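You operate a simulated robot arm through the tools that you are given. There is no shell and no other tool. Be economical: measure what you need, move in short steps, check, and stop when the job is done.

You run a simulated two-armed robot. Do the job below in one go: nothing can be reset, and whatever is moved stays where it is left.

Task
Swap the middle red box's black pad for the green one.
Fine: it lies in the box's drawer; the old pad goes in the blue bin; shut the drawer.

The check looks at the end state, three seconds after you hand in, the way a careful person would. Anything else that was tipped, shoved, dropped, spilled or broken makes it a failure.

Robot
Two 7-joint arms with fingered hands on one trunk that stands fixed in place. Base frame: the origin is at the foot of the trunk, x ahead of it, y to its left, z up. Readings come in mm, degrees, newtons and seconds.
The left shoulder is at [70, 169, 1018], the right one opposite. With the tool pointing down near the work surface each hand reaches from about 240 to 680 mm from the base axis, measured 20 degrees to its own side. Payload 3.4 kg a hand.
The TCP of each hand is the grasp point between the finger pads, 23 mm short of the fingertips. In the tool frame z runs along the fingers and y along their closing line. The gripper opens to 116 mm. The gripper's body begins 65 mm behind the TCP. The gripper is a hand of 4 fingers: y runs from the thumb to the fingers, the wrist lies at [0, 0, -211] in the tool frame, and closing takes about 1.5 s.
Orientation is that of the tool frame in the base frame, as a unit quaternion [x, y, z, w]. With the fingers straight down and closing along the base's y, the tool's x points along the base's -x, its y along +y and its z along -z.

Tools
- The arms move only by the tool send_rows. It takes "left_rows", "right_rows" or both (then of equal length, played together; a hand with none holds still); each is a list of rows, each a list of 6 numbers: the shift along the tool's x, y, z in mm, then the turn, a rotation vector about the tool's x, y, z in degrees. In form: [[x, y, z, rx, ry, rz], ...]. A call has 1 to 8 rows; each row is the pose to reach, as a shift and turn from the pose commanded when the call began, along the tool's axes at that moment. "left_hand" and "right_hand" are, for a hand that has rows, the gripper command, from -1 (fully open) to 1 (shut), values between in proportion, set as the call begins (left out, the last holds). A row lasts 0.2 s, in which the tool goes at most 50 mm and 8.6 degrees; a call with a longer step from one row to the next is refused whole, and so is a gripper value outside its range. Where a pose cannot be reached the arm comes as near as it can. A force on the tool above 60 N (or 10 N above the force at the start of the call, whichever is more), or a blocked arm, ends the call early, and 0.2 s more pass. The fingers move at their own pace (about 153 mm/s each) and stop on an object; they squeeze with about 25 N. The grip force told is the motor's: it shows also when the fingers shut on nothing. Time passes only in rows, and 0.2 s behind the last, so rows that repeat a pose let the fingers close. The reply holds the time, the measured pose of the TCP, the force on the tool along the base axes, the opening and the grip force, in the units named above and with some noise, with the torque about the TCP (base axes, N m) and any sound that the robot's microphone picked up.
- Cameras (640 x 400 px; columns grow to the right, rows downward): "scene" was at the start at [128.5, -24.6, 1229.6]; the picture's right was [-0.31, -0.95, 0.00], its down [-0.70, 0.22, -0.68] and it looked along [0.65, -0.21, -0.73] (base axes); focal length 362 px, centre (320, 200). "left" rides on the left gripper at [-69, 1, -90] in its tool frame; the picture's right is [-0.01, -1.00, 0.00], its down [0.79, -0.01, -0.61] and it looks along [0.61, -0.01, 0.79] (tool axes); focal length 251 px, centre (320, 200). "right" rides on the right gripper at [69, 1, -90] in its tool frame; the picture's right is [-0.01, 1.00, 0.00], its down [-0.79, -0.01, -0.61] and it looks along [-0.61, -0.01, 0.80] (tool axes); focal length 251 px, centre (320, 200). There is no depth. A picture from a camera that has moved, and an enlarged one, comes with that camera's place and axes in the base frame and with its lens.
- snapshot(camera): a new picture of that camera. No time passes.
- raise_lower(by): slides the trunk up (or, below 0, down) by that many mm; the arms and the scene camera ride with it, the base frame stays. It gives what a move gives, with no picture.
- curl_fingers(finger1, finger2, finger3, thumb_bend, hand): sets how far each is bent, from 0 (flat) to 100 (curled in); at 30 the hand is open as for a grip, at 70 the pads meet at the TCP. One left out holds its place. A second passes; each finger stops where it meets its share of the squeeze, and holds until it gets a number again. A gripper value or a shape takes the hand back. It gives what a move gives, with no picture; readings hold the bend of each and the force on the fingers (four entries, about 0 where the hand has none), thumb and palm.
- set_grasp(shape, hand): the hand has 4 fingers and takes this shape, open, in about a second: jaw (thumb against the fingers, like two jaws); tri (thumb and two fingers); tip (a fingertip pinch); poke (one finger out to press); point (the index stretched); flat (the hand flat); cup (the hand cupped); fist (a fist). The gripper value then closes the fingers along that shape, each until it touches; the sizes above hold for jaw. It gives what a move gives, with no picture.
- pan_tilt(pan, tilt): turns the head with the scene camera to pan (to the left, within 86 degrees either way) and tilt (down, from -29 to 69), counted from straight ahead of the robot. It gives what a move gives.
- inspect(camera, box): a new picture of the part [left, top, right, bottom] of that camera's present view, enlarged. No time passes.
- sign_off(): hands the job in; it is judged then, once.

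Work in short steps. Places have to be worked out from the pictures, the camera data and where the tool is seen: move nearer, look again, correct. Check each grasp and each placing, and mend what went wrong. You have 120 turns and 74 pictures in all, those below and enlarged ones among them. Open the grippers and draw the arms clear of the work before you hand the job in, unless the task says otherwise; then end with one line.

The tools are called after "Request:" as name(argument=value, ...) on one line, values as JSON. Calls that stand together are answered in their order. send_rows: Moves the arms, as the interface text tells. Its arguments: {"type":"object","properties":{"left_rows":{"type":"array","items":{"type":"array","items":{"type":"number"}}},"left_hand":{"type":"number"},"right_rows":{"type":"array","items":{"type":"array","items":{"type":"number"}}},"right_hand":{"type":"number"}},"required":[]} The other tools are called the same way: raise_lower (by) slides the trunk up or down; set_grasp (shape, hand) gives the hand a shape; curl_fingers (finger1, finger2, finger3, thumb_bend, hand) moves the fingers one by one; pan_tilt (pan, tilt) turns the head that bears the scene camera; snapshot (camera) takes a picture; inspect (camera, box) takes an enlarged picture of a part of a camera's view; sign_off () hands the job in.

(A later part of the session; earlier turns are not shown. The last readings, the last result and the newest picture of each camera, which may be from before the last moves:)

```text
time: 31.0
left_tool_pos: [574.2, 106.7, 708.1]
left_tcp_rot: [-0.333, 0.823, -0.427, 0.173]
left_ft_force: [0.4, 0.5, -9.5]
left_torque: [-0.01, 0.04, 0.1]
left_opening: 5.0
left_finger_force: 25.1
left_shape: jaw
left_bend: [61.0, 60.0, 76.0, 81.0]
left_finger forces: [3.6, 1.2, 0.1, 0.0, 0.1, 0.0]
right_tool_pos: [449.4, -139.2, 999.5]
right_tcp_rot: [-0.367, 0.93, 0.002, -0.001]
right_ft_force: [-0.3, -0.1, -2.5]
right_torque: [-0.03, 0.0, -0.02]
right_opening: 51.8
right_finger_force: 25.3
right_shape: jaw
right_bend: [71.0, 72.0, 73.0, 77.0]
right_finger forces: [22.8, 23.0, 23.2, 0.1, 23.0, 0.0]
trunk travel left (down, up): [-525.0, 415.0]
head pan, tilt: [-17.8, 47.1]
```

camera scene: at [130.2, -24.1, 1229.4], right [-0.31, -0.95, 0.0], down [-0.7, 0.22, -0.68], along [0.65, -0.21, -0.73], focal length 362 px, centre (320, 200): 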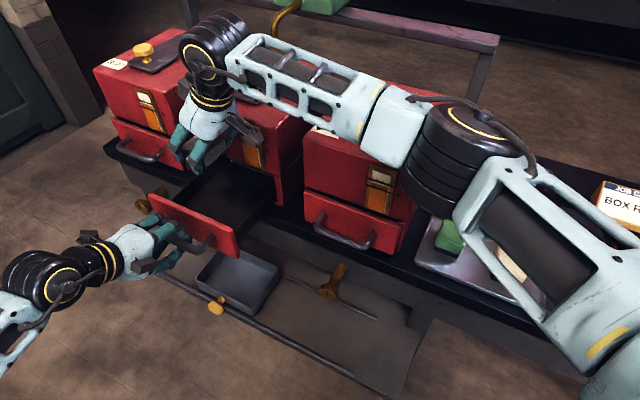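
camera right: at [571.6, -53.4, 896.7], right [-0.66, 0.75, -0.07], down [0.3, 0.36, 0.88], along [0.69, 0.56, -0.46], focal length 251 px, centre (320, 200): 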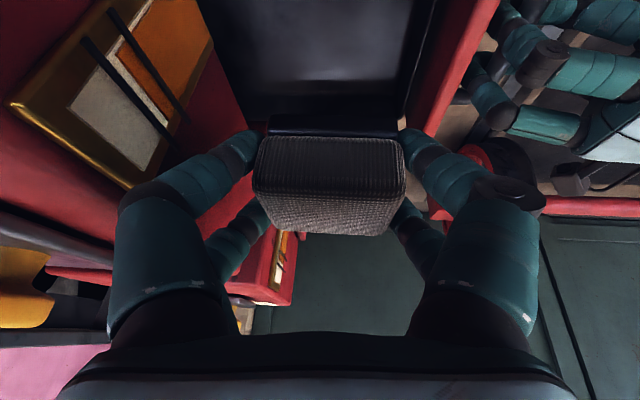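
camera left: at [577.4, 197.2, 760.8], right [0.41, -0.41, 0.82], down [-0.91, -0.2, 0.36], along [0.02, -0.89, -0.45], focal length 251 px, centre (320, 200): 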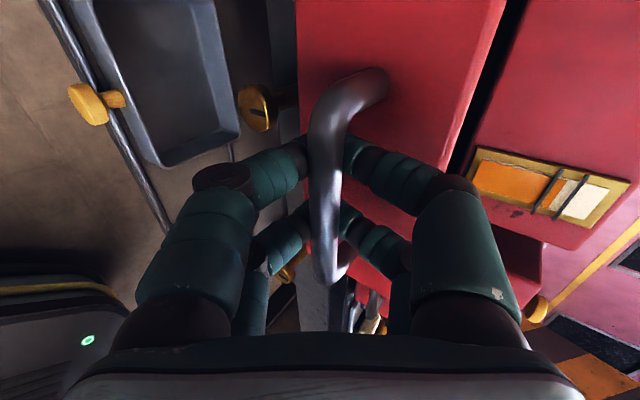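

The pad is held, hand vertical. I move across toward the blue bin at height.

Request:
send_rows(right_rows=[[25, -31, 5, 0, 0, 0], [51, -62, 10, 0, 0, 0], [76, -93, 15, 0, 0, 0], [102, -124, 20, 0, 0, 0], [127, -155, 25, 0, 0, 0], [153, -186, 30, 0, 0, 0], [178, -217, 35, 0, 0, 0], [204, -248, 40, 0, 0, 0]])

Request:
snapshot(camera="right")

Request:
snapshot(camera="scene")

```text
time: 32.8
left_tool_pos: [575.2, 104.2, 708.5]
left_tcp_rot: [-0.333, 0.823, -0.428, 0.172]
left_ft_force: [-0.6, -0.1, -8.8]
left_torque: [-0.06, 0.04, 0.09]
left_opening: 5.1
left_finger_force: 25.0
left_shape: jaw
left_bend: [61.0, 60.0, 76.0, 81.0]
left_finger forces: [3.8, 1.3, 0.1, 0.0, 0.1, 0.0]
right_tool_pos: [467.8, -461.4, 957.9]
right_tcp_rot: [-0.367, 0.93, 0.003, -0.001]
right_ft_force: [0.3, -0.5, -1.5]
right_torque: [0.0, -0.02, -0.04]
right_opening: 51.7
right_finger_force: 25.0
right_shape: jaw
right_bend: [71.0, 72.0, 73.0, 77.0]
right_finger forces: [22.7, 23.2, 23.3, 0.0, 22.9, 0.0]
trunk travel left (down, up): [-525.0, 415.0]
head pan, tilt: [-17.8, 47.1]
```

```text
41 pictures are left
camera right: at [417.9, -509.5, 1048.6], right [-0.68, 0.74, 0.01], down [0.59, 0.53, 0.61], along [0.44, 0.41, -0.8], focal length 251 px, centre (320, 200)
```

right: 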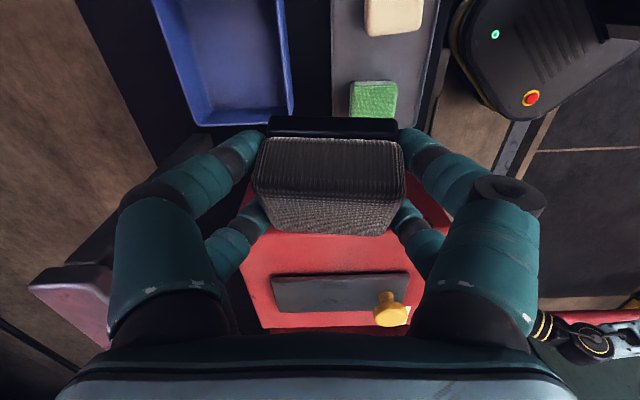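

```text
40 pictures are left
camera scene: at [130.2, -24.9, 1229.4], right [-0.31, -0.95, 0.0], down [-0.7, 0.22, -0.68], along [0.65, -0.21, -0.73], focal length 362 px, centre (320, 200)
```

scene: 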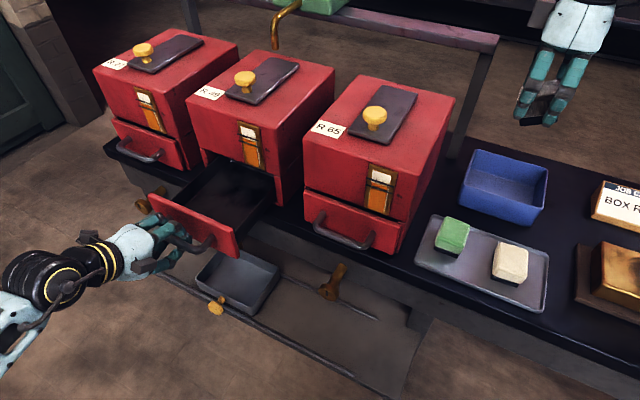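

The bin's centre is near (527, -559) with its rim at about z 717. I lean the hand 20° for reach and move above the bin.

Request:
send_rows(right_rows=[[6, -22, 27, 5, 0, 0], [12, -43, 54, 10, 0, 0], [18, -65, 81, 15, 0, 0], [23, -86, 108, 20, 0, 0], [23, -86, 108, 20, 0, 0]])

Request:
snapshot(camera="right")

Request:
snapshot(camera="scene")

```text
time: 34.0
left_tool_pos: [573.9, 105.1, 708.4]
left_tcp_rot: [-0.333, 0.822, -0.428, 0.172]
left_ft_force: [-0.1, 0.1, -9.5]
left_torque: [0.0, 0.05, 0.06]
left_opening: 5.3
left_finger_force: 25.3
left_shape: jaw
left_bend: [61.0, 60.0, 76.0, 81.0]
left_finger forces: [3.9, 1.3, 0.1, 0.1, 0.0, 0.1]
right_tool_pos: [509.3, -537.9, 848.6]
right_tcp_rot: [-0.361, 0.917, -0.16, 0.062]
right_ft_force: [-0.5, -0.7, -1.4]
right_torque: [0.0, 0.06, 0.02]
right_opening: 51.5
right_finger_force: 25.1
right_shape: jaw
right_bend: [71.0, 72.0, 73.0, 77.0]
right_finger forces: [23.0, 23.4, 23.2, 0.0, 22.8, 0.0]
trunk travel left (down, up): [-525.0, 415.0]
head pan, tilt: [-17.8, 47.1]
```

```text
39 pictures are left
camera right: at [438.3, -562.3, 933.0], right [-0.64, 0.69, -0.34], down [0.45, 0.69, 0.57], along [0.63, 0.21, -0.75], focal length 251 px, centre (320, 200)
```

right: 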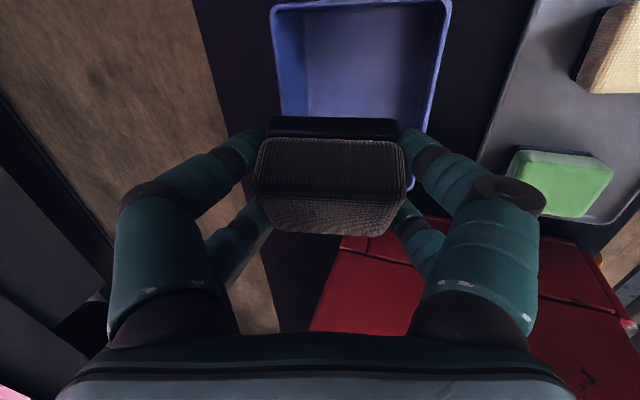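

```text
38 pictures are left
camera scene: at [130.3, -24.4, 1229.4], right [-0.31, -0.95, 0.0], down [-0.7, 0.22, -0.68], along [0.65, -0.21, -0.73], focal length 362 px, centre (320, 200)
```

scene: 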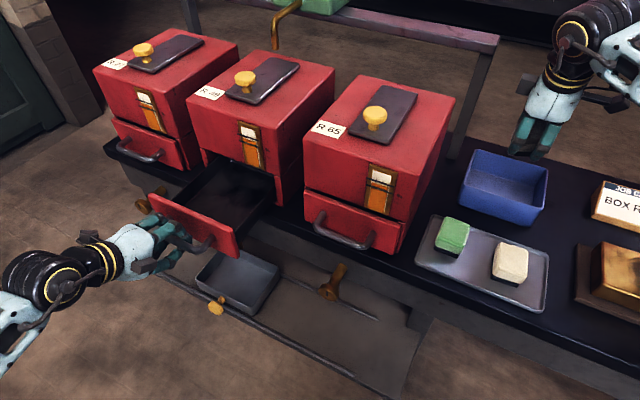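

Both views give the bin centre near (514, -566). I shift over and lower to just above the rim, then check.

Request:
send_rows(right_rows=[[8, 2, 41, 0, 0, 0], [15, 5, 82, 0, 0, 0], [15, 5, 82, 0, 0, 0]])

Request:
snapshot(camera="right")

Request:
inspect(camera="scene", box=[420, 80, 640, 240])

```text
time: 34.8
left_tool_pos: [573.9, 104.7, 708.0]
left_tcp_rot: [-0.332, 0.822, -0.428, 0.173]
left_ft_force: [0.3, -0.2, -8.6]
left_torque: [-0.05, 0.03, 0.09]
left_opening: 5.5
left_finger_force: 25.0
left_shape: jaw
left_bend: [61.0, 60.0, 76.0, 81.0]
left_finger forces: [4.0, 1.3, 0.1, 0.1, 0.0, 0.0]
right_tool_pos: [513.0, -566.3, 767.0]
right_tcp_rot: [-0.362, 0.917, -0.159, 0.062]
right_ft_force: [0.6, 0.3, -1.7]
right_torque: [0.01, -0.01, 0.0]
right_opening: 51.3
right_finger_force: 25.2
right_shape: jaw
right_bend: [71.0, 72.0, 73.0, 77.0]
right_finger forces: [22.9, 23.3, 23.2, 0.1, 22.9, 0.1]
trunk travel left (down, up): [-525.0, 415.0]
head pan, tilt: [-17.8, 47.1]
```

```text
37 pictures are left
camera right: at [442.9, -590.9, 851.2], right [-0.64, 0.69, -0.34], down [0.45, 0.69, 0.57], along [0.63, 0.21, -0.75], focal length 251 px, centre (320, 200)
```

right: 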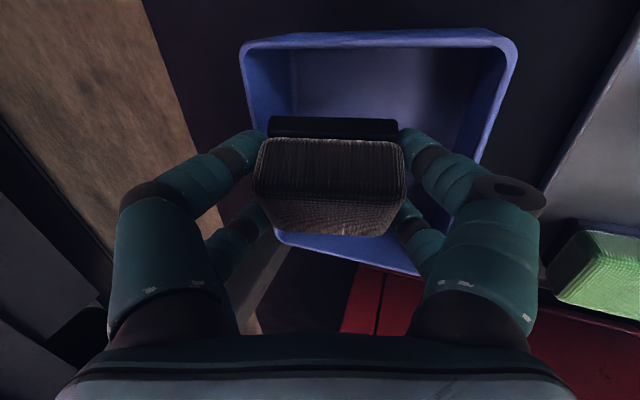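

```text
2.50 times, centred on (530, 160) of scene
camera zoom: at [130.3, -24.4, 1229.4], right [-0.31, -0.95, 0.0], down [-0.7, 0.22, -0.68], along [0.65, -0.21, -0.73], focal length 906 px, centre (-205, 300)
```

zoom: 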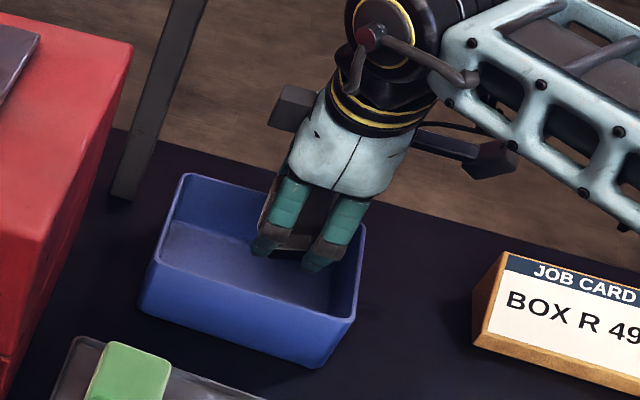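

The pad is over the bin's middle. I lower it straight into the bin.

Request:
send_rows(right_rows=[[1, 5, 12, 0, 0, 0], [2, 11, 24, 0, 0, 0], [3, 16, 36, 0, 0, 0], [4, 22, 47, 0, 0, 0], [4, 22, 47, 0, 0, 0]])

Request:
snapshot(camera="right")

```text
time: 36.0
left_tool_pos: [573.7, 105.9, 708.1]
left_tcp_rot: [-0.333, 0.822, -0.429, 0.171]
left_ft_force: [1.4, -1.8, -13.7]
left_torque: [-0.06, 0.03, 0.02]
left_opening: 5.4
left_finger_force: 24.8
left_shape: jaw
left_bend: [61.0, 60.0, 76.0, 81.0]
left_finger forces: [4.2, 1.4, 0.0, 0.0, 0.0, 0.0]
right_tool_pos: [509.4, -564.7, 722.0]
right_tcp_rot: [-0.36, 0.916, -0.163, 0.066]
right_ft_force: [18.4, -18.3, 32.5]
right_torque: [1.08, 1.85, 0.25]
right_opening: 51.8
right_finger_force: 25.2
right_shape: jaw
right_bend: [71.0, 72.0, 73.0, 77.0]
right_finger forces: [71.7, 26.2, 27.9, 0.1, 28.2, 0.1]
trunk travel left (down, up): [-525.0, 415.0]
head pan, tilt: [-17.8, 47.1]
```

```text
35 pictures are left
camera right: at [438.4, -589.6, 806.8], right [-0.63, 0.69, -0.34], down [0.44, 0.69, 0.57], along [0.64, 0.21, -0.74], focal length 251 px, centre (320, 200)
```

right: 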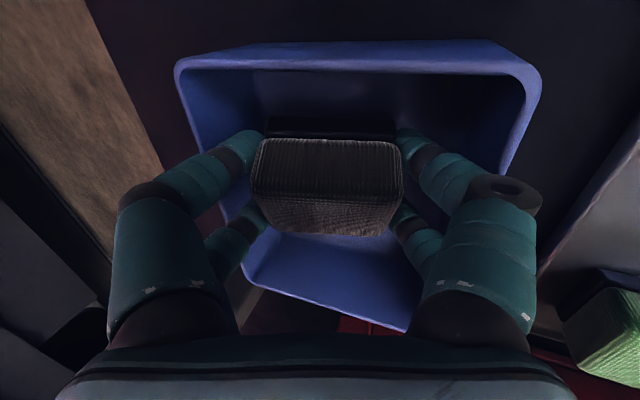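

A fingertip is bearing on the bin's sloped front wall. I raise 5 mm and shift 6 mm inward to relieve it.

Request:
send_rows(right_rows=[[0, -4, -2, 0, 0, 0], [0, -7, -3, 0, 0, 0], [0, -7, -3, 0, 0, 0]])

Request:
inspect(camera="scene", box=[440, 110, 580, 240])

```text
time: 36.8
left_tool_pos: [574.5, 105.6, 709.5]
left_tcp_rot: [-0.334, 0.822, -0.428, 0.172]
left_ft_force: [0.0, 0.3, -9.1]
left_torque: [-0.04, 0.04, 0.07]
left_opening: 5.4
left_finger_force: 24.8
left_shape: jaw
left_bend: [61.0, 60.0, 76.0, 81.0]
left_finger forces: [4.1, 1.4, 0.1, 0.0, 0.1, 0.1]
right_tool_pos: [511.7, -566.4, 721.6]
right_tcp_rot: [-0.361, 0.917, -0.158, 0.062]
right_ft_force: [-0.6, -0.1, -0.6]
right_torque: [-0.03, -0.02, 0.02]
right_opening: 51.8
right_finger_force: 24.8
right_shape: jaw
right_bend: [71.0, 72.0, 73.0, 77.0]
right_finger forces: [25.9, 24.7, 25.6, 0.0, 24.7, 0.0]
trunk travel left (down, up): [-525.0, 415.0]
head pan, tilt: [-17.8, 47.1]
```

```text
3.08 times, centred on (510, 175) of scene
camera zoom: at [129.8, -24.2, 1229.2], right [-0.31, -0.95, 0.0], down [-0.7, 0.22, -0.68], along [0.65, -0.21, -0.73], focal length 1116 px, centre (-265, 277)
```

zoom: 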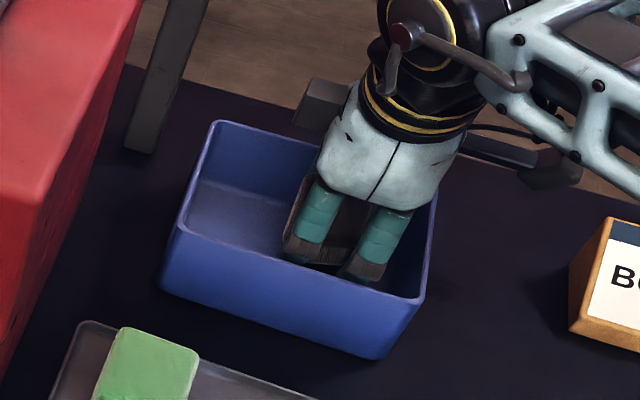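

The pad hangs free inside the bin. I open the fingers part way to release it.

Request:
send_rows(right_rows=[[0, 0, 0, 0, 0, 0], [0, 0, 0, 0, 0, 0], [0, 0, 0, 0, 0, 0], [0, 0, 0, 0, 0, 0]], right_hand=-0.25)

Request:
snapshot(camera="right")

```text
time: 37.8
left_tool_pos: [573.9, 105.0, 708.7]
left_tcp_rot: [-0.332, 0.823, -0.427, 0.172]
left_ft_force: [-0.7, 0.5, -9.4]
left_torque: [-0.02, 0.07, 0.06]
left_opening: 5.2
left_finger_force: 24.4
left_shape: jaw
left_bend: [61.0, 60.0, 76.0, 81.0]
left_finger forces: [4.4, 1.6, 0.0, 0.1, 0.0, 0.0]
right_tool_pos: [512.0, -568.3, 723.7]
right_tcp_rot: [-0.362, 0.916, -0.16, 0.062]
right_ft_force: [0.6, 0.6, 0.9]
right_torque: [-0.05, 0.04, 0.01]
right_opening: 72.0
right_finger_force: 0.1
right_shape: jaw
right_bend: [71.0, 71.0, 71.0, 71.0]
right_finger forces: [0.0, 0.0, 0.0, 0.0, 0.0, 0.1]
trunk travel left (down, up): [-525.0, 415.0]
head pan, tilt: [-17.8, 47.1]
```

```text
33 pictures are left
camera right: at [441.7, -592.9, 808.1], right [-0.64, 0.69, -0.34], down [0.45, 0.69, 0.57], along [0.63, 0.21, -0.75], focal length 251 px, centre (320, 200)
```

right: 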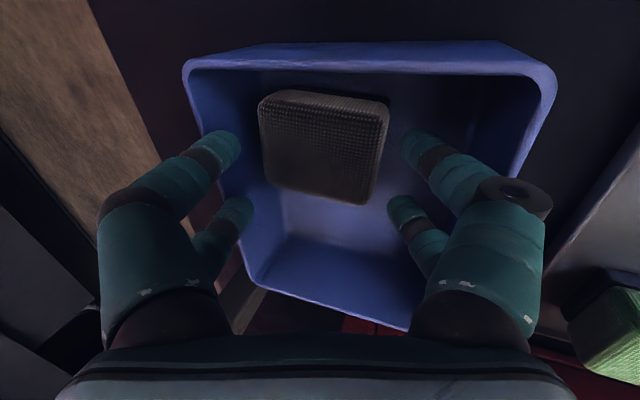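

The old pad lies flat in the bin. I lift the hand straight up clear of the rim.

Request:
send_rows(right_rows=[[0, -7, -19, 0, 0, 0], [0, -14, -38, 0, 0, 0], [0, -24, -66, 0, 0, 0], [0, -34, -94, 0, 0, 0], [0, -44, -122, 0, 0, 0], [0, -54, -150, 0, 0, 0]])

Request:
send_rows(right_rows=[[15, 28, -10, -5, 0, 0], [30, 56, -20, -10, 0, 0], [46, 84, -30, -15, 0, 0], [62, 112, -40, -20, 0, 0]])

Request:
snapshot(camera="right")

Request:
inspect(camera="scene", box=[400, 120, 580, 330])

```text
time: 39.2
left_tool_pos: [573.4, 105.7, 709.4]
left_tcp_rot: [-0.333, 0.823, -0.428, 0.172]
left_ft_force: [-1.1, 1.1, -10.2]
left_torque: [-0.07, 0.03, 0.11]
left_opening: 5.5
left_finger_force: 25.0
left_shape: jaw
left_bend: [61.0, 60.0, 76.0, 81.0]
left_finger forces: [4.3, 1.5, 0.1, 0.0, 0.1, 0.0]
right_tool_pos: [510.9, -568.1, 883.2]
right_tcp_rot: [-0.361, 0.917, -0.158, 0.062]
right_ft_force: [0.5, 0.1, 0.1]
right_torque: [-0.01, -0.02, 0.02]
right_opening: 72.2
right_finger_force: 0.1
right_shape: jaw
right_bend: [71.0, 71.0, 71.0, 71.0]
right_finger forces: [0.1, 0.1, 0.0, 0.0, 0.1, 0.1]
trunk travel left (down, up): [-525.0, 415.0]
head pan, tilt: [-17.8, 47.1]
```

```text
time: 40.2
left_tool_pos: [575.5, 104.5, 709.3]
left_tcp_rot: [-0.333, 0.823, -0.428, 0.172]
left_ft_force: [-1.7, -0.2, -9.4]
left_torque: [-0.03, 0.04, 0.05]
left_opening: 5.2
left_finger_force: 25.4
left_shape: jaw
left_bend: [61.0, 60.0, 76.0, 81.0]
left_finger forces: [4.2, 1.4, 0.0, 0.0, 0.1, 0.1]
right_tool_pos: [386.4, -523.1, 881.6]
right_tcp_rot: [-0.366, 0.931, 0.003, -0.002]
right_ft_force: [0.1, -1.3, 0.2]
right_torque: [0.02, 0.04, -0.01]
right_opening: 72.3
right_finger_force: 0.0
right_shape: jaw
right_bend: [71.0, 71.0, 71.0, 71.0]
right_finger forces: [0.0, 0.0, 0.0, 0.0, 0.0, 0.1]
trunk travel left (down, up): [-525.0, 415.0]
head pan, tilt: [-17.8, 47.1]
```

```text
32 pictures are left
camera right: at [337.2, -570.6, 972.7], right [-0.68, 0.74, 0.01], down [0.59, 0.53, 0.61], along [0.44, 0.41, -0.8], focal length 251 px, centre (320, 200)
```

right: 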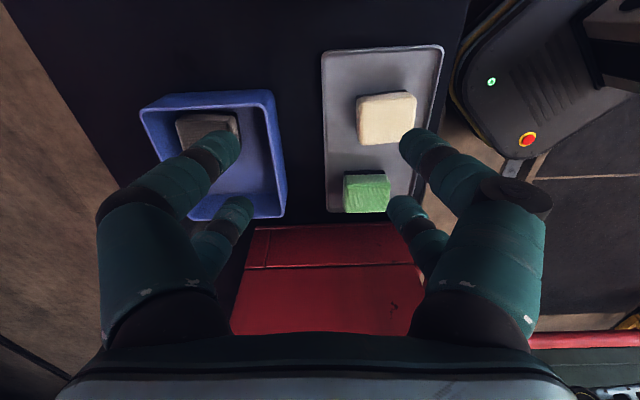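

```text
1.90 times, centred on (490, 225) of scene
camera zoom: at [130.0, -24.1, 1229.4], right [-0.31, -0.95, 0.0], down [-0.7, 0.22, -0.68], along [0.65, -0.21, -0.73], focal length 691 px, centre (-4, 152)
```

zoom: 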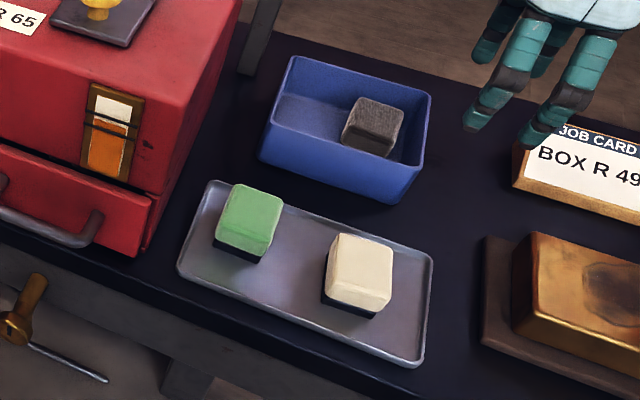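

The green pad's top centre works out at (442, -384, 700), sides aligned with the row. I come above it with the same lean used for the drawer, so the pad will sit level when placed.

Request:
send_rows(right_rows=[[-27, 13, 4, 1, -5, 0.2], [-54, 25, 20, 2, -10, 0.4], [-82, 38, 42, 2.9, -15, 0.7], [-109, 50, 66, 3.9, -20, 0.9], [-136, 63, 92, 4.9, -25, 1.1], [-136, 63, 92, 4.9, -25, 1.1]], right_hand=-0.41)

Request:
snapshot(camera="right")

Request:
inspect(camera="scene", box=[380, 150, 580, 310])

```text
time: 41.6
left_tool_pos: [574.4, 105.7, 708.3]
left_tcp_rot: [-0.332, 0.823, -0.427, 0.172]
left_ft_force: [0.7, 0.3, -9.9]
left_torque: [-0.05, 0.04, 0.06]
left_opening: 5.2
left_finger_force: 24.9
left_shape: jaw
left_bend: [61.0, 60.0, 76.0, 81.0]
left_finger forces: [4.4, 1.6, 0.0, 0.0, 0.1, 0.1]
right_tool_pos: [442.6, -386.7, 790.5]
right_tcp_rot: [-0.348, 0.911, 0.042, 0.216]
right_ft_force: [0.3, -0.5, -0.3]
right_torque: [0.02, 0.0, 0.02]
right_opening: 81.4
right_finger_force: 0.1
right_shape: jaw
right_bend: [66.0, 66.0, 66.0, 66.0]
right_finger forces: [0.0, 0.0, 0.1, 0.0, 0.1, 0.0]
trunk travel left (down, up): [-525.0, 415.0]
head pan, tilt: [-17.8, 47.1]
```

```text
30 pictures are left
camera right: at [365.2, -448.2, 843.1], right [-0.65, 0.76, -0.07], down [0.31, 0.35, 0.88], along [0.7, 0.55, -0.46], focal length 251 px, centre (320, 200)
```

right: 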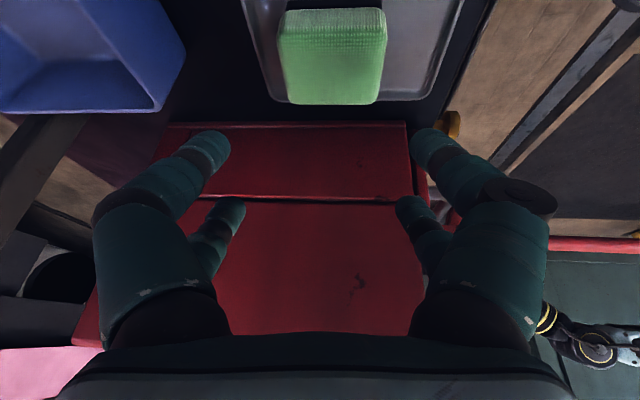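

```text
2.50 times, centred on (480, 230) of scene
camera zoom: at [130.1, -24.2, 1229.5], right [-0.31, -0.95, 0.0], down [-0.7, 0.22, -0.68], along [0.65, -0.21, -0.73], focal length 906 px, centre (-80, 125)
```

zoom: 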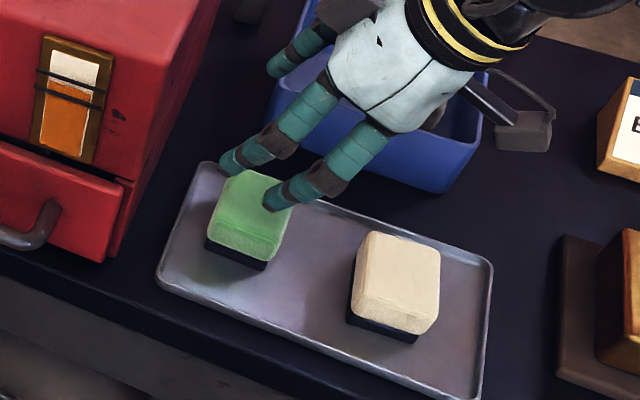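

The pad lies in line with the hand. I descend 75 mm to straddle it, then look.

Request:
send_rows(right_rows=[[7, 2, 17, 0, 0, 0], [15, 4, 34, 0, 0, 0], [22, 5, 52, 0, 0, 0], [29, 7, 69, 0, 0, 0], [29, 7, 69, 0, 0, 0]])

Request:
snapshot(camera="right")

```text
time: 42.8
left_tool_pos: [573.9, 105.3, 708.7]
left_tcp_rot: [-0.333, 0.823, -0.427, 0.172]
left_ft_force: [0.5, 0.3, -10.0]
left_torque: [-0.07, 0.04, 0.05]
left_opening: 5.3
left_finger_force: 25.2
left_shape: jaw
left_bend: [61.0, 60.0, 76.0, 81.0]
left_finger forces: [4.4, 1.6, 0.0, 0.0, 0.1, 0.0]
right_tool_pos: [445.1, -381.8, 715.5]
right_tcp_rot: [-0.348, 0.911, 0.042, 0.216]
right_ft_force: [0.0, -0.2, 1.0]
right_torque: [0.03, -0.03, 0.0]
right_opening: 81.4
right_finger_force: 0.1
right_shape: jaw
right_bend: [66.0, 66.0, 66.0, 66.0]
right_finger forces: [0.1, 0.1, 0.1, 0.0, 0.1, 0.1]
trunk travel left (down, up): [-525.0, 415.0]
head pan, tilt: [-17.8, 47.1]
```

```text
28 pictures are left
camera right: at [366.0, -444.7, 767.5], right [-0.65, 0.76, -0.07], down [0.31, 0.35, 0.88], along [0.7, 0.55, -0.46], focal length 251 px, centre (320, 200)
```

right: 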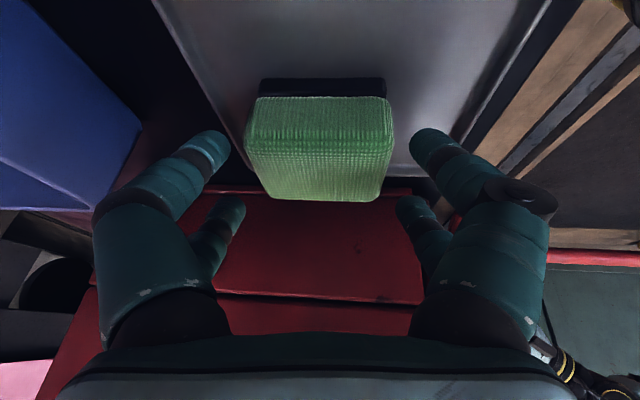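

Well centred. I descend 20 mm more to the same grip depth as before.

Request:
send_rows(right_rows=[[3, 0, 6, 0, 0, 0], [6, 1, 12, 0, 0, 0], [8, 1, 18, 0, 0, 0], [8, 1, 18, 0, 0, 0]])

Request:
snapshot(camera="right")

```text
time: 43.8
left_tool_pos: [574.0, 105.9, 709.7]
left_tcp_rot: [-0.332, 0.822, -0.429, 0.173]
left_ft_force: [2.6, -1.9, -14.0]
left_torque: [-0.02, 0.02, 0.08]
left_opening: 5.3
left_finger_force: 25.0
left_shape: jaw
left_bend: [61.0, 60.0, 76.0, 81.0]
left_finger forces: [5.0, 1.7, 0.0, 0.1, 0.1, 0.1]
right_tool_pos: [443.5, -381.9, 698.7]
right_tcp_rot: [-0.348, 0.911, 0.042, 0.217]
right_ft_force: [-1.0, -1.5, 17.8]
right_torque: [0.07, 0.43, 0.0]
right_opening: 80.8
right_finger_force: 0.1
right_shape: jaw
right_bend: [69.0, 66.0, 66.0, 67.0]
right_finger forces: [12.9, 0.0, 0.0, 0.0, 5.9, 0.0]
trunk travel left (down, up): [-525.0, 415.0]
head pan, tilt: [-17.8, 47.1]
```

```text
27 pictures are left
camera right: at [365.3, -444.7, 750.8], right [-0.65, 0.76, -0.07], down [0.31, 0.35, 0.88], along [0.7, 0.55, -0.46], focal length 251 px, centre (320, 200)
```

right: 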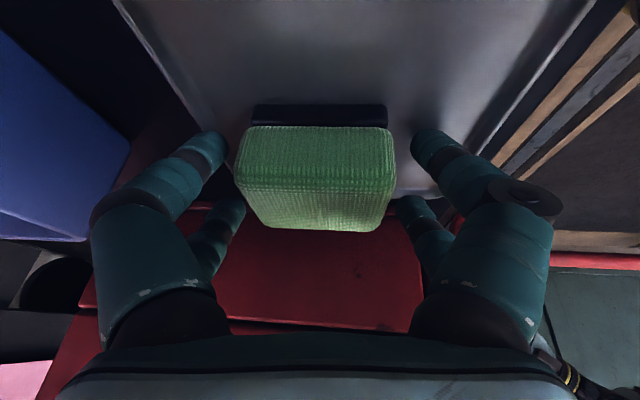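

The fingertips touch the tray, the same relation as in the drawer. I raise 3 mm and close.

Request:
send_rows(right_rows=[[-1, -1, -4, 0, 0, 0], [-1, -1, -4, 0, 0, 0], [-1, -1, -4, 0, 0, 0], [-1, -1, -4, 0, 0, 0], [-1, -1, -4, 0, 0, 0], [-1, -1, -4, 0, 0, 0], [-1, -1, -4, 0, 0, 0]], right_hand=1)

Request:
send_rows(right_rows=[[-4, -1, -9, 0, 0, 0], [-10, -2, -22, 0, 0, 0], [-18, -3, -40, 0, 0, 0], [-27, -5, -58, 0, 0, 0], [-36, -7, -77, 0, 0, 0], [-50, -9, -107, 0, 0, 0], [-64, -12, -137, 0, 0, 0]])

Request:
snapshot(camera="right")

Request:
snapshot(camera="scene")

```text
time: 45.4
left_tool_pos: [574.5, 104.8, 707.6]
left_tcp_rot: [-0.332, 0.823, -0.428, 0.172]
left_ft_force: [-1.0, -0.2, -10.9]
left_torque: [-0.04, 0.04, 0.06]
left_opening: 5.4
left_finger_force: 24.7
left_shape: jaw
left_bend: [61.0, 60.0, 76.0, 81.0]
left_finger forces: [4.8, 1.7, 0.1, 0.0, 0.0, 0.0]
right_tool_pos: [443.6, -383.4, 699.2]
right_tcp_rot: [-0.347, 0.912, 0.042, 0.215]
right_ft_force: [-0.4, 0.9, -0.4]
right_torque: [0.02, 0.02, -0.02]
right_opening: 55.9
right_finger_force: 25.0
right_shape: jaw
right_bend: [73.0, 73.0, 72.0, 75.0]
right_finger forces: [21.4, 22.9, 26.5, 0.0, 21.3, 0.1]
trunk travel left (down, up): [-525.0, 415.0]
head pan, tilt: [-17.8, 47.1]
```

```text
time: 47.0
left_tool_pos: [575.3, 105.3, 709.0]
left_tcp_rot: [-0.332, 0.823, -0.427, 0.172]
left_ft_force: [-0.6, 0.3, -9.0]
left_torque: [-0.05, 0.02, 0.08]
left_opening: 5.4
left_finger_force: 25.1
left_shape: jaw
left_bend: [61.0, 60.0, 76.0, 81.0]
left_finger forces: [4.5, 1.6, 0.0, 0.0, 0.1, 0.1]
right_tool_pos: [443.1, -382.4, 851.5]
right_tcp_rot: [-0.348, 0.912, 0.042, 0.214]
right_ft_force: [-0.1, 0.0, -2.1]
right_torque: [-0.01, 0.03, -0.01]
right_opening: 55.3
right_finger_force: 24.7
right_shape: jaw
right_bend: [73.0, 73.0, 72.0, 75.0]
right_finger forces: [21.7, 22.9, 26.6, 0.0, 21.6, 0.1]
trunk travel left (down, up): [-525.0, 415.0]
head pan, tilt: [-17.8, 47.1]
```

```text
26 pictures are left
camera right: at [365.1, -447.0, 904.1], right [-0.65, 0.76, -0.07], down [0.31, 0.35, 0.88], along [0.69, 0.55, -0.46], focal length 251 px, centre (320, 200)
```

right: 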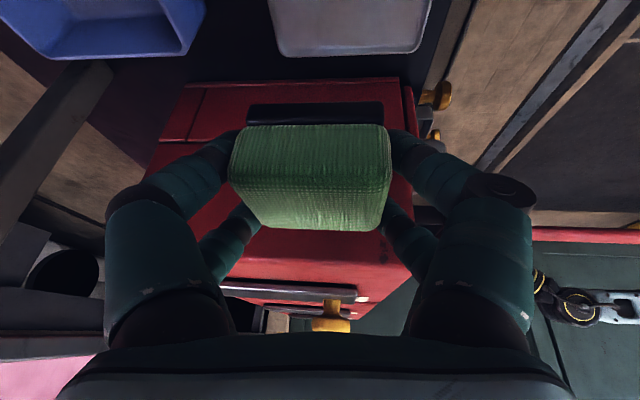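

```text
25 pictures are left
camera scene: at [130.2, -24.2, 1229.4], right [-0.31, -0.95, 0.0], down [-0.7, 0.22, -0.68], along [0.65, -0.21, -0.73], focal length 362 px, centre (320, 200)
```

scene: 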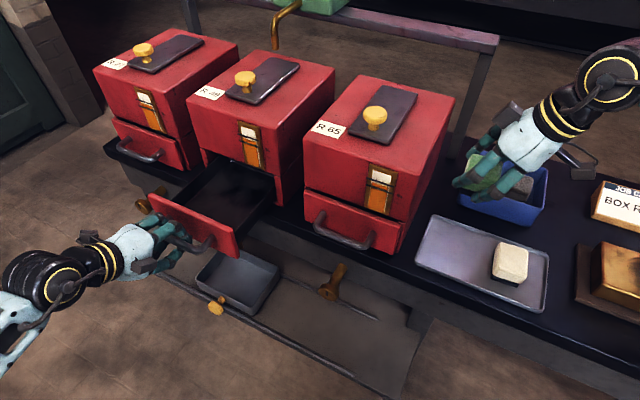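

The green pad is held level. I raise it above the boxes and carry it back in front of the row.

Request:
send_rows(right_rows=[[-15, 8, -35, 0, 0, 0], [-30, 16, -70, 0, 0, 0], [-45, 24, -105, 0, 0, 0], [-60, 32, -140, 0, 0, 0], [-94, 63, -127, 0, 0, 0], [-129, 95, -113, 0, 0, 0], [-164, 126, -99, 0, 0, 0], [-198, 157, -86, 0, 0, 0]])

Request:
snapshot(camera="right")

```text
time: 48.8
left_tool_pos: [574.8, 105.0, 708.5]
left_tcp_rot: [-0.333, 0.822, -0.428, 0.172]
left_ft_force: [0.2, -1.9, -8.5]
left_torque: [-0.06, 0.01, 0.07]
left_opening: 5.2
left_finger_force: 24.7
left_shape: jaw
left_bend: [61.0, 60.0, 76.0, 81.0]
left_finger forces: [3.8, 1.3, 0.0, 0.0, 0.0, 0.1]
right_tool_pos: [442.0, -160.2, 1002.6]
right_tcp_rot: [-0.348, 0.912, 0.042, 0.215]
right_ft_force: [-0.2, -0.1, -2.0]
right_torque: [0.01, -0.02, -0.01]
right_opening: 54.9
right_finger_force: 25.3
right_shape: jaw
right_bend: [74.0, 74.0, 72.0, 75.0]
right_finger forces: [22.4, 24.4, 26.2, 0.1, 22.1, 0.0]
trunk travel left (down, up): [-525.0, 415.0]
head pan, tilt: [-17.8, 47.1]
```

```text
24 pictures are left
camera right: at [363.2, -222.9, 1055.2], right [-0.65, 0.76, -0.07], down [0.31, 0.35, 0.88], along [0.7, 0.55, -0.46], focal length 251 px, centre (320, 200)
```

right: 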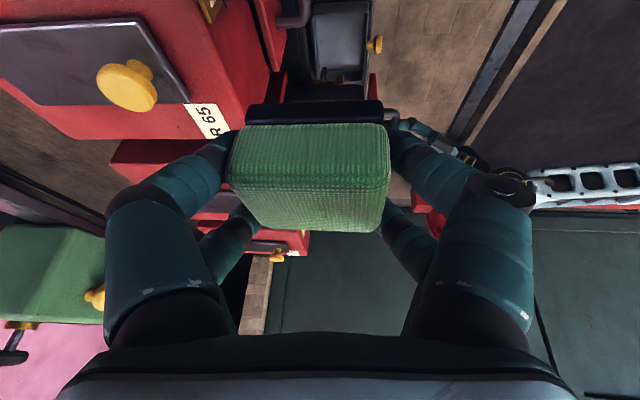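

Pad still held. I carry it to above the open drawer.

Request:
send_rows(right_rows=[[-25, 1, 37, 0, 0, 0], [-50, 2, 73, 0, 0, 0], [-75, 3, 110, 0, 0, 0], [-100, 4, 146, 0, 0, 0], [-125, 5, 183, 0, 0, 0], [-151, 6, 220, 0, 0, 0], [-176, 6, 256, 0, 0, 0], [-176, 6, 256, 0, 0, 0]])

Request:
snapshot(camera="right")

Request:
inspect(camera="scene", box=[120, 100, 320, 270])

```text
time: 50.6
left_tool_pos: [573.3, 105.0, 709.3]
left_tcp_rot: [-0.333, 0.823, -0.427, 0.172]
left_ft_force: [0.8, -0.6, -9.3]
left_torque: [-0.05, 0.0, 0.07]
left_opening: 5.3
left_finger_force: 24.7
left_shape: jaw
left_bend: [61.0, 60.0, 76.0, 81.0]
left_finger forces: [3.9, 1.4, 0.0, 0.0, 0.1, 0.0]
right_tool_pos: [568.0, -83.9, 871.1]
right_tcp_rot: [-0.348, 0.911, 0.043, 0.216]
right_ft_force: [0.4, -0.2, -2.0]
right_torque: [0.0, -0.01, -0.01]
right_opening: 54.1
right_finger_force: 24.9
right_shape: jaw
right_bend: [74.0, 74.0, 72.0, 75.0]
right_finger forces: [23.1, 24.0, 25.8, 0.1, 23.0, 0.0]
right hand out of reach, approached as far as the arm can: row 4, 5, 6, 7, 8
trunk travel left (down, up): [-525.0, 415.0]
head pan, tilt: [-17.8, 47.1]
```

```text
23 pictures are left
camera right: at [490.3, -146.3, 924.4], right [-0.65, 0.76, -0.07], down [0.31, 0.35, 0.88], along [0.7, 0.55, -0.46], focal length 251 px, centre (320, 200)
```

right: 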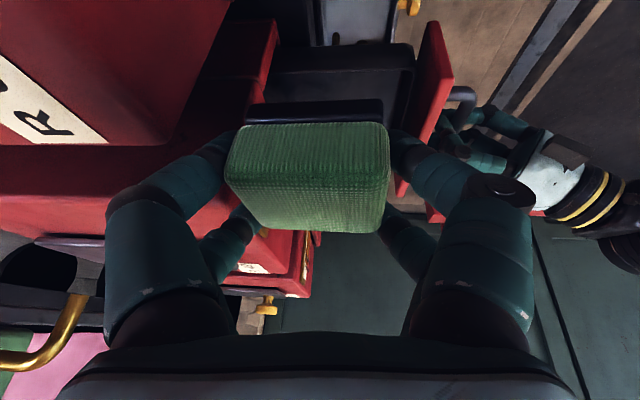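

```text
2.35 times, centred on (220, 185) of scene
camera zoom: at [130.4, -24.4, 1229.4], right [-0.31, -0.95, 0.0], down [-0.7, 0.22, -0.68], along [0.65, -0.21, -0.73], focal length 853 px, centre (555, 235)
```

zoom: 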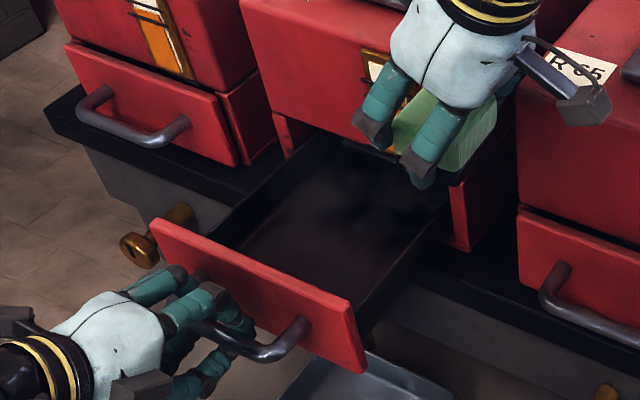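

The arm ran out of reach in its present elbow configuration. I retrace the path backward before trying another way in.

Request:
send_rows(right_rows=[[25, -1, -37, 0, 0, 0], [50, -2, -73, 0, 0, 0], [75, -3, -110, 0, 0, 0], [100, -4, -146, 0, 0, 0], [125, -5, -183, 0, 0, 0], [151, -6, -220, 0, 0, 0], [176, -6, -256, 0, 0, 0]])

Request:
snapshot(camera="scene")

```text
time: 52.2
left_tool_pos: [574.1, 105.9, 709.4]
left_tcp_rot: [-0.333, 0.823, -0.427, 0.172]
left_ft_force: [-0.9, 2.0, -8.8]
left_torque: [-0.05, 0.06, 0.04]
left_opening: 5.5
left_finger_force: 25.0
left_shape: jaw
left_bend: [61.0, 60.0, 76.0, 81.0]
left_finger forces: [4.7, 1.7, 0.0, 0.1, 0.0, 0.0]
right_tool_pos: [361.9, -254.7, 1034.2]
right_tcp_rot: [-0.349, 0.911, 0.043, 0.214]
right_ft_force: [0.7, -0.1, -1.4]
right_torque: [0.0, 0.02, 0.0]
right_opening: 53.7
right_finger_force: 24.8
right_shape: jaw
right_bend: [74.0, 75.0, 72.0, 75.0]
right_finger forces: [24.0, 27.9, 25.3, 0.1, 24.4, 0.0]
trunk travel left (down, up): [-525.0, 415.0]
head pan, tilt: [-17.8, 47.1]
```

```text
21 pictures are left
camera scene: at [130.1, -24.8, 1229.4], right [-0.31, -0.95, 0.0], down [-0.7, 0.22, -0.68], along [0.65, -0.21, -0.73], focal length 362 px, centre (320, 200)
```

scene: 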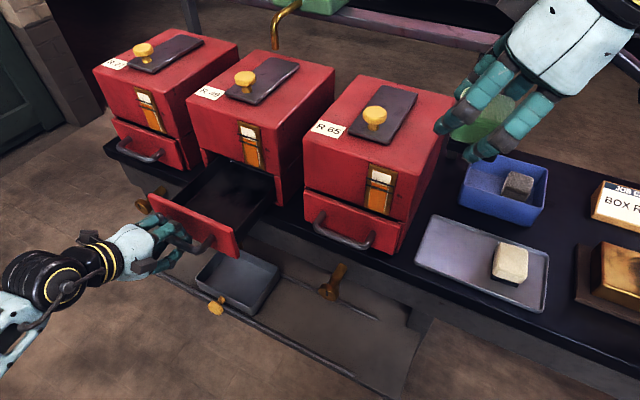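

I return the right arm toward its starting pose (removing lean and yaw) to restore the configuration that reached before.

Request:
send_rows(right_rows=[[12, 4, -6, -1, 5, -0.2], [24, 7, -12, -2, 10, -0.4], [36, 11, -18, -2.9, 15, -0.7], [48, 14, -24, -3.9, 20, -0.9], [60, 18, -30, -4.9, 25, -1.1]])

Request:
send_rows(right_rows=[[6, 0, 0, 0, 0, 6.2], [11, 0, 0, 0, 0, 12.4], [15, 0, 0, 0, 0, 18.6], [20, 0, 0, 0, 0, 24.8], [25, 0, 0, 0, 0, 31], [30, 0, 0, 0, 0, 37.2], [30, 0, 0, 0, 0, 43]])

```text
time: 53.4
left_tool_pos: [573.8, 105.7, 708.5]
left_tcp_rot: [-0.333, 0.823, -0.428, 0.172]
left_ft_force: [-0.4, 0.3, -9.7]
left_torque: [-0.07, 0.02, 0.05]
left_opening: 5.5
left_finger_force: 24.8
left_shape: jaw
left_bend: [61.0, 60.0, 76.0, 81.0]
left_finger forces: [4.8, 1.8, 0.1, 0.0, 0.1, 0.0]
right_tool_pos: [297.8, -284.2, 1034.4]
right_tcp_rot: [-0.367, 0.93, 0.003, -0.003]
right_ft_force: [0.0, -0.1, -1.8]
right_torque: [0.02, 0.0, 0.01]
right_opening: 53.9
right_finger_force: 24.9
right_shape: jaw
right_bend: [74.0, 76.0, 72.0, 75.0]
right_finger forces: [23.8, 29.2, 25.5, 0.0, 24.9, 0.1]
trunk travel left (down, up): [-525.0, 415.0]
head pan, tilt: [-17.8, 47.1]
```

```text
time: 55.0
left_tool_pos: [574.5, 104.9, 709.1]
left_tcp_rot: [-0.333, 0.823, -0.427, 0.172]
left_ft_force: [-0.4, -0.4, -9.9]
left_torque: [-0.06, 0.04, 0.06]
left_opening: 5.5
left_finger_force: 24.8
left_shape: jaw
left_bend: [61.0, 60.0, 76.0, 81.0]
left_finger forces: [4.7, 1.9, 0.1, 0.0, 0.0, 0.0]
right_tool_pos: [275.6, -304.7, 1033.3]
right_tcp_rot: [0.001, 1.0, 0.002, -0.003]
right_ft_force: [0.2, -0.3, -0.8]
right_torque: [0.02, -0.01, 0.04]
right_opening: 53.8
right_finger_force: 25.2
right_shape: jaw
right_bend: [74.0, 76.0, 72.0, 75.0]
right_finger forces: [23.7, 29.5, 25.5, 0.0, 24.9, 0.1]
trunk travel left (down, up): [-525.0, 415.0]
head pan, tilt: [-17.8, 47.1]
```

Now I replay the earlier working sequence: yaw with translation, then lean.

Request:
send_rows(right_rows=[[-16, 19, 4, 0, 0, -5.4], [-31, 39, 8, 0, 0, -10.8], [-47, 58, 12, 0, 0, -16.2], [-62, 78, 16, 0, 0, -21.6], [-78, 97, 20, 0, 0, -27], [-93, 116, 24, 0, 0, -32.3], [-109, 136, 28, 0, 0, -37.7], [-124, 155, 33, 0, 0, -43.2]])

Request:
send_rows(right_rows=[[0, 0, 0, 0, -5, 0], [0, 0, 0, 0, -10, 0], [0, 0, 0, 0, -15, 0], [0, 0, 0, 0, -20, 0], [0, 0, 0, 0, -25, 0]])

Request:
send_rows(right_rows=[[0, 0, 0, 5, 0, 0], [0, 0, 0, 10, 0, 0], [0, 0, 0, 15, 0, 0]])

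Request:
send_rows(right_rows=[[-25, 6, 33, 0, 0, 0], [-50, 13, 67, 0, 0, 0], [-75, 19, 100, 0, 0, 0], [-100, 25, 133, 0, 0, 0], [-125, 32, 167, 0, 0, 0], [-150, 38, 200, 0, 0, 0]])

Request:
snapshot(camera="scene")

```text
time: 56.8
left_tool_pos: [576.0, 105.8, 708.9]
left_tcp_rot: [-0.333, 0.822, -0.428, 0.172]
left_ft_force: [-0.4, 0.2, -10.6]
left_torque: [-0.06, 0.04, 0.06]
left_opening: 5.3
left_finger_force: 25.0
left_shape: jaw
left_bend: [61.0, 60.0, 76.0, 81.0]
left_finger forces: [4.8, 1.7, 0.1, 0.0, 0.0, 0.0]
right_tool_pos: [399.2, -149.0, 1003.5]
right_tcp_rot: [-0.369, 0.929, 0.003, -0.002]
right_ft_force: [0.1, 0.9, -1.4]
right_torque: [0.0, 0.0, -0.03]
right_opening: 53.6
right_finger_force: 24.2
right_shape: jaw
right_bend: [74.0, 76.0, 72.0, 75.0]
right_finger forces: [23.4, 28.4, 25.4, 0.1, 24.9, 0.1]
trunk travel left (down, up): [-525.0, 415.0]
head pan, tilt: [-17.8, 47.1]
```

```text
time: 58.0
left_tool_pos: [574.6, 105.5, 708.4]
left_tcp_rot: [-0.332, 0.823, -0.428, 0.172]
left_ft_force: [-0.1, -0.5, -10.4]
left_torque: [-0.04, -0.01, 0.02]
left_opening: 5.4
left_finger_force: 25.1
left_shape: jaw
left_bend: [61.0, 60.0, 76.0, 81.0]
left_finger forces: [4.8, 1.8, 0.1, 0.0, 0.1, 0.0]
right_tool_pos: [399.6, -150.0, 1001.8]
right_tcp_rot: [-0.359, 0.908, 0.083, 0.201]
right_ft_force: [-0.3, 0.1, -1.6]
right_torque: [-0.01, 0.0, 0.01]
right_opening: 53.3
right_finger_force: 24.8
right_shape: jaw
right_bend: [74.0, 76.0, 72.0, 75.0]
right_finger forces: [23.8, 28.2, 25.0, 0.0, 25.2, 0.0]
trunk travel left (down, up): [-525.0, 415.0]
head pan, tilt: [-17.8, 47.1]
```

```text
time: 58.8
left_tool_pos: [575.2, 104.8, 708.8]
left_tcp_rot: [-0.331, 0.823, -0.428, 0.172]
left_ft_force: [0.3, -0.8, -9.4]
left_torque: [-0.08, 0.03, 0.03]
left_opening: 5.4
left_finger_force: 24.8
left_shape: jaw
left_bend: [61.0, 60.0, 76.0, 81.0]
left_finger forces: [4.8, 1.8, 0.1, 0.0, 0.0, 0.0]
right_tool_pos: [400.3, -150.4, 1002.9]
right_tcp_rot: [-0.33, 0.911, -0.036, 0.244]
right_ft_force: [0.0, -0.4, -0.7]
right_torque: [0.01, -0.03, 0.0]
right_opening: 53.4
right_finger_force: 25.0
right_shape: jaw
right_bend: [74.0, 76.0, 72.0, 75.0]
right_finger forces: [23.9, 26.8, 25.0, 0.0, 24.9, 0.0]
trunk travel left (down, up): [-525.0, 415.0]
head pan, tilt: [-17.8, 47.1]
```

```text
time: 60.2
left_tool_pos: [575.4, 105.3, 708.8]
left_tcp_rot: [-0.333, 0.823, -0.427, 0.172]
left_ft_force: [1.8, 0.0, -9.4]
left_torque: [-0.05, 0.08, 0.04]
left_opening: 5.3
left_finger_force: 25.1
left_shape: jaw
left_bend: [61.0, 60.0, 76.0, 81.0]
left_finger forces: [4.7, 1.7, 0.0, 0.0, 0.0, 0.0]
right_tool_pos: [536.2, -72.8, 890.2]
right_tcp_rot: [-0.328, 0.911, -0.037, 0.246]
right_ft_force: [0.9, -0.4, -1.0]
right_torque: [-0.02, -0.05, 0.0]
right_opening: 45.5
right_finger_force: 25.0
right_shape: jaw
right_bend: [73.0, 79.0, 75.0, 75.0]
right_finger forces: [31.7, 15.7, 22.0, 0.0, 18.5, 0.0]
right hand out of reach, approached as far as the arm can: row 4, 5, 6
trunk travel left (down, up): [-525.0, 415.0]
head pan, tilt: [-17.8, 47.1]
```

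```text
20 pictures are left
camera scene: at [130.4, -24.5, 1229.4], right [-0.31, -0.95, 0.0], down [-0.7, 0.22, -0.68], along [0.65, -0.21, -0.73], focal length 362 px, centre (320, 200)
```

scene: 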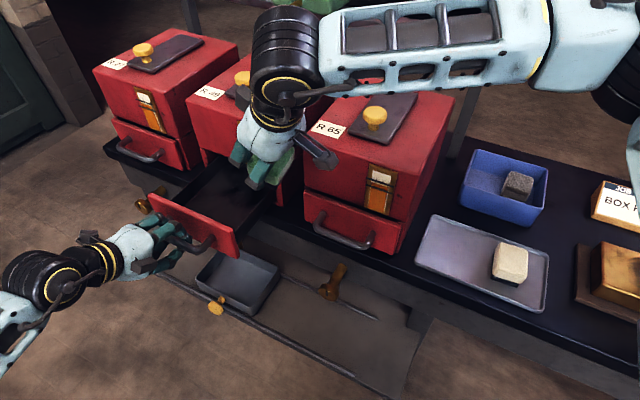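

The reach still fails, and the opening changed to 45.5, so the pad may have slipped. I look at the grip at once.

Request:
snapshot(camera="right")

```text
19 pictures are left
camera right: at [448.6, -124.5, 939.8], right [-0.58, 0.79, -0.22], down [0.24, 0.43, 0.87], along [0.78, 0.45, -0.44], focal length 251 px, centre (320, 200)
```

right: 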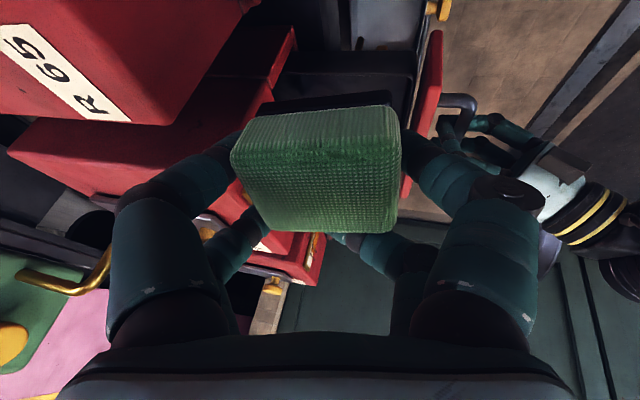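

The pad has begun to turn in the grip, and the arm's elbow has drifted to a bad configuration. I will set the pad back on the tray, undo the drift by retracing the bin loop in reverse, then fetch it by the short path. First I go back from the drawer.

Request:
send_rows(right_rows=[[15, -1, -28, 0, 0, 0], [30, -2, -57, 0, 0, 0], [45, -3, -85, 0, 0, 0], [60, -5, -114, 0, 0, 0], [75, -6, -142, 0, 0, 0], [90, -7, -171, 0, 0, 0], [90, -7, -171, -5, 0, 0], [90, -7, -171, -10, 0, 0]])

Request:
send_rows(right_rows=[[24, -32, -8, 0, 0, 0], [48, -63, -16, 0, 0, 0], [72, -95, -24, 0, 0, 0], [96, -127, -32, 0, 0, 0], [119, -158, -40, 0, 0, 0]])

Request:
send_rows(right_rows=[[15, -8, 35, 0, 0, 0], [30, -16, 70, 0, 0, 0], [45, -24, 105, 0, 0, 0], [60, -33, 140, 0, 0, 0]])

Request:
snapshot(camera="right")

```text
time: 62.0
left_tool_pos: [574.7, 106.1, 708.6]
left_tcp_rot: [-0.333, 0.822, -0.428, 0.173]
left_ft_force: [-0.8, 1.1, -10.5]
left_torque: [-0.06, 0.02, 0.05]
left_opening: 5.3
left_finger_force: 25.0
left_shape: jaw
left_bend: [61.0, 60.0, 76.0, 81.0]
left_finger forces: [5.3, 2.1, 0.1, 0.0, 0.1, 0.1]
right_tool_pos: [397.4, -151.4, 1006.8]
right_tcp_rot: [-0.35, 0.911, 0.043, 0.214]
right_ft_force: [-0.6, 0.0, -1.4]
right_torque: [-0.02, -0.01, 0.0]
right_opening: 43.0
right_finger_force: 24.8
right_shape: jaw
right_bend: [73.0, 80.0, 75.0, 77.0]
right_finger forces: [31.9, 9.0, 19.7, 0.0, 15.5, 0.0]
trunk travel left (down, up): [-525.0, 415.0]
head pan, tilt: [-17.8, 47.1]
```

```text
time: 63.2
left_tool_pos: [573.8, 105.1, 707.6]
left_tcp_rot: [-0.333, 0.822, -0.428, 0.172]
left_ft_force: [-1.1, 1.5, -9.9]
left_torque: [-0.06, 0.02, 0.09]
left_opening: 5.6
left_finger_force: 24.9
left_shape: jaw
left_bend: [61.0, 60.0, 76.0, 81.0]
left_finger forces: [5.5, 2.3, 0.1, 0.0, 0.1, 0.1]
right_tool_pos: [408.5, -352.3, 1004.1]
right_tcp_rot: [-0.35, 0.91, 0.043, 0.216]
right_ft_force: [-0.2, 0.4, -1.7]
right_torque: [0.03, -0.01, -0.04]
right_opening: 41.7
right_finger_force: 24.8
right_shape: jaw
right_bend: [72.0, 81.0, 77.0, 77.0]
right_finger forces: [23.7, 0.0, 4.5, 0.1, 20.3, 0.0]
trunk travel left (down, up): [-525.0, 415.0]
head pan, tilt: [-17.8, 47.1]
```

```text
time: 64.2
left_tool_pos: [574.9, 105.7, 708.7]
left_tcp_rot: [-0.333, 0.822, -0.427, 0.173]
left_ft_force: [0.4, 0.6, -10.4]
left_torque: [-0.05, 0.02, 0.05]
left_opening: 5.5
left_finger_force: 24.9
left_shape: jaw
left_bend: [61.0, 60.0, 76.0, 81.0]
left_finger forces: [5.5, 2.0, 0.0, 0.0, 0.0, 0.0]
right_tool_pos: [441.6, -383.4, 855.6]
right_tcp_rot: [-0.349, 0.911, 0.043, 0.216]
right_ft_force: [-0.5, -0.4, -1.0]
right_torque: [0.02, -0.01, 0.01]
right_opening: 41.5
right_finger_force: 25.2
right_shape: jaw
right_bend: [73.0, 81.0, 77.0, 77.0]
right_finger forces: [23.3, 0.0, 3.2, 0.0, 20.8, 0.0]
trunk travel left (down, up): [-525.0, 415.0]
head pan, tilt: [-17.8, 47.1]
```

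```text
18 pictures are left
camera right: at [364.2, -446.9, 907.7], right [-0.65, 0.76, -0.07], down [0.31, 0.35, 0.88], along [0.69, 0.55, -0.46], focal length 251 px, centre (320, 200)
```

right: 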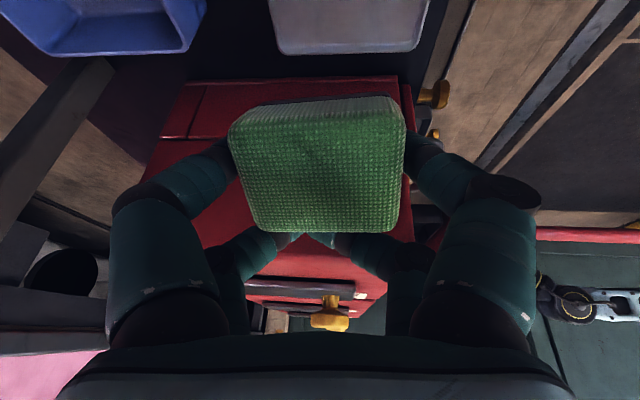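

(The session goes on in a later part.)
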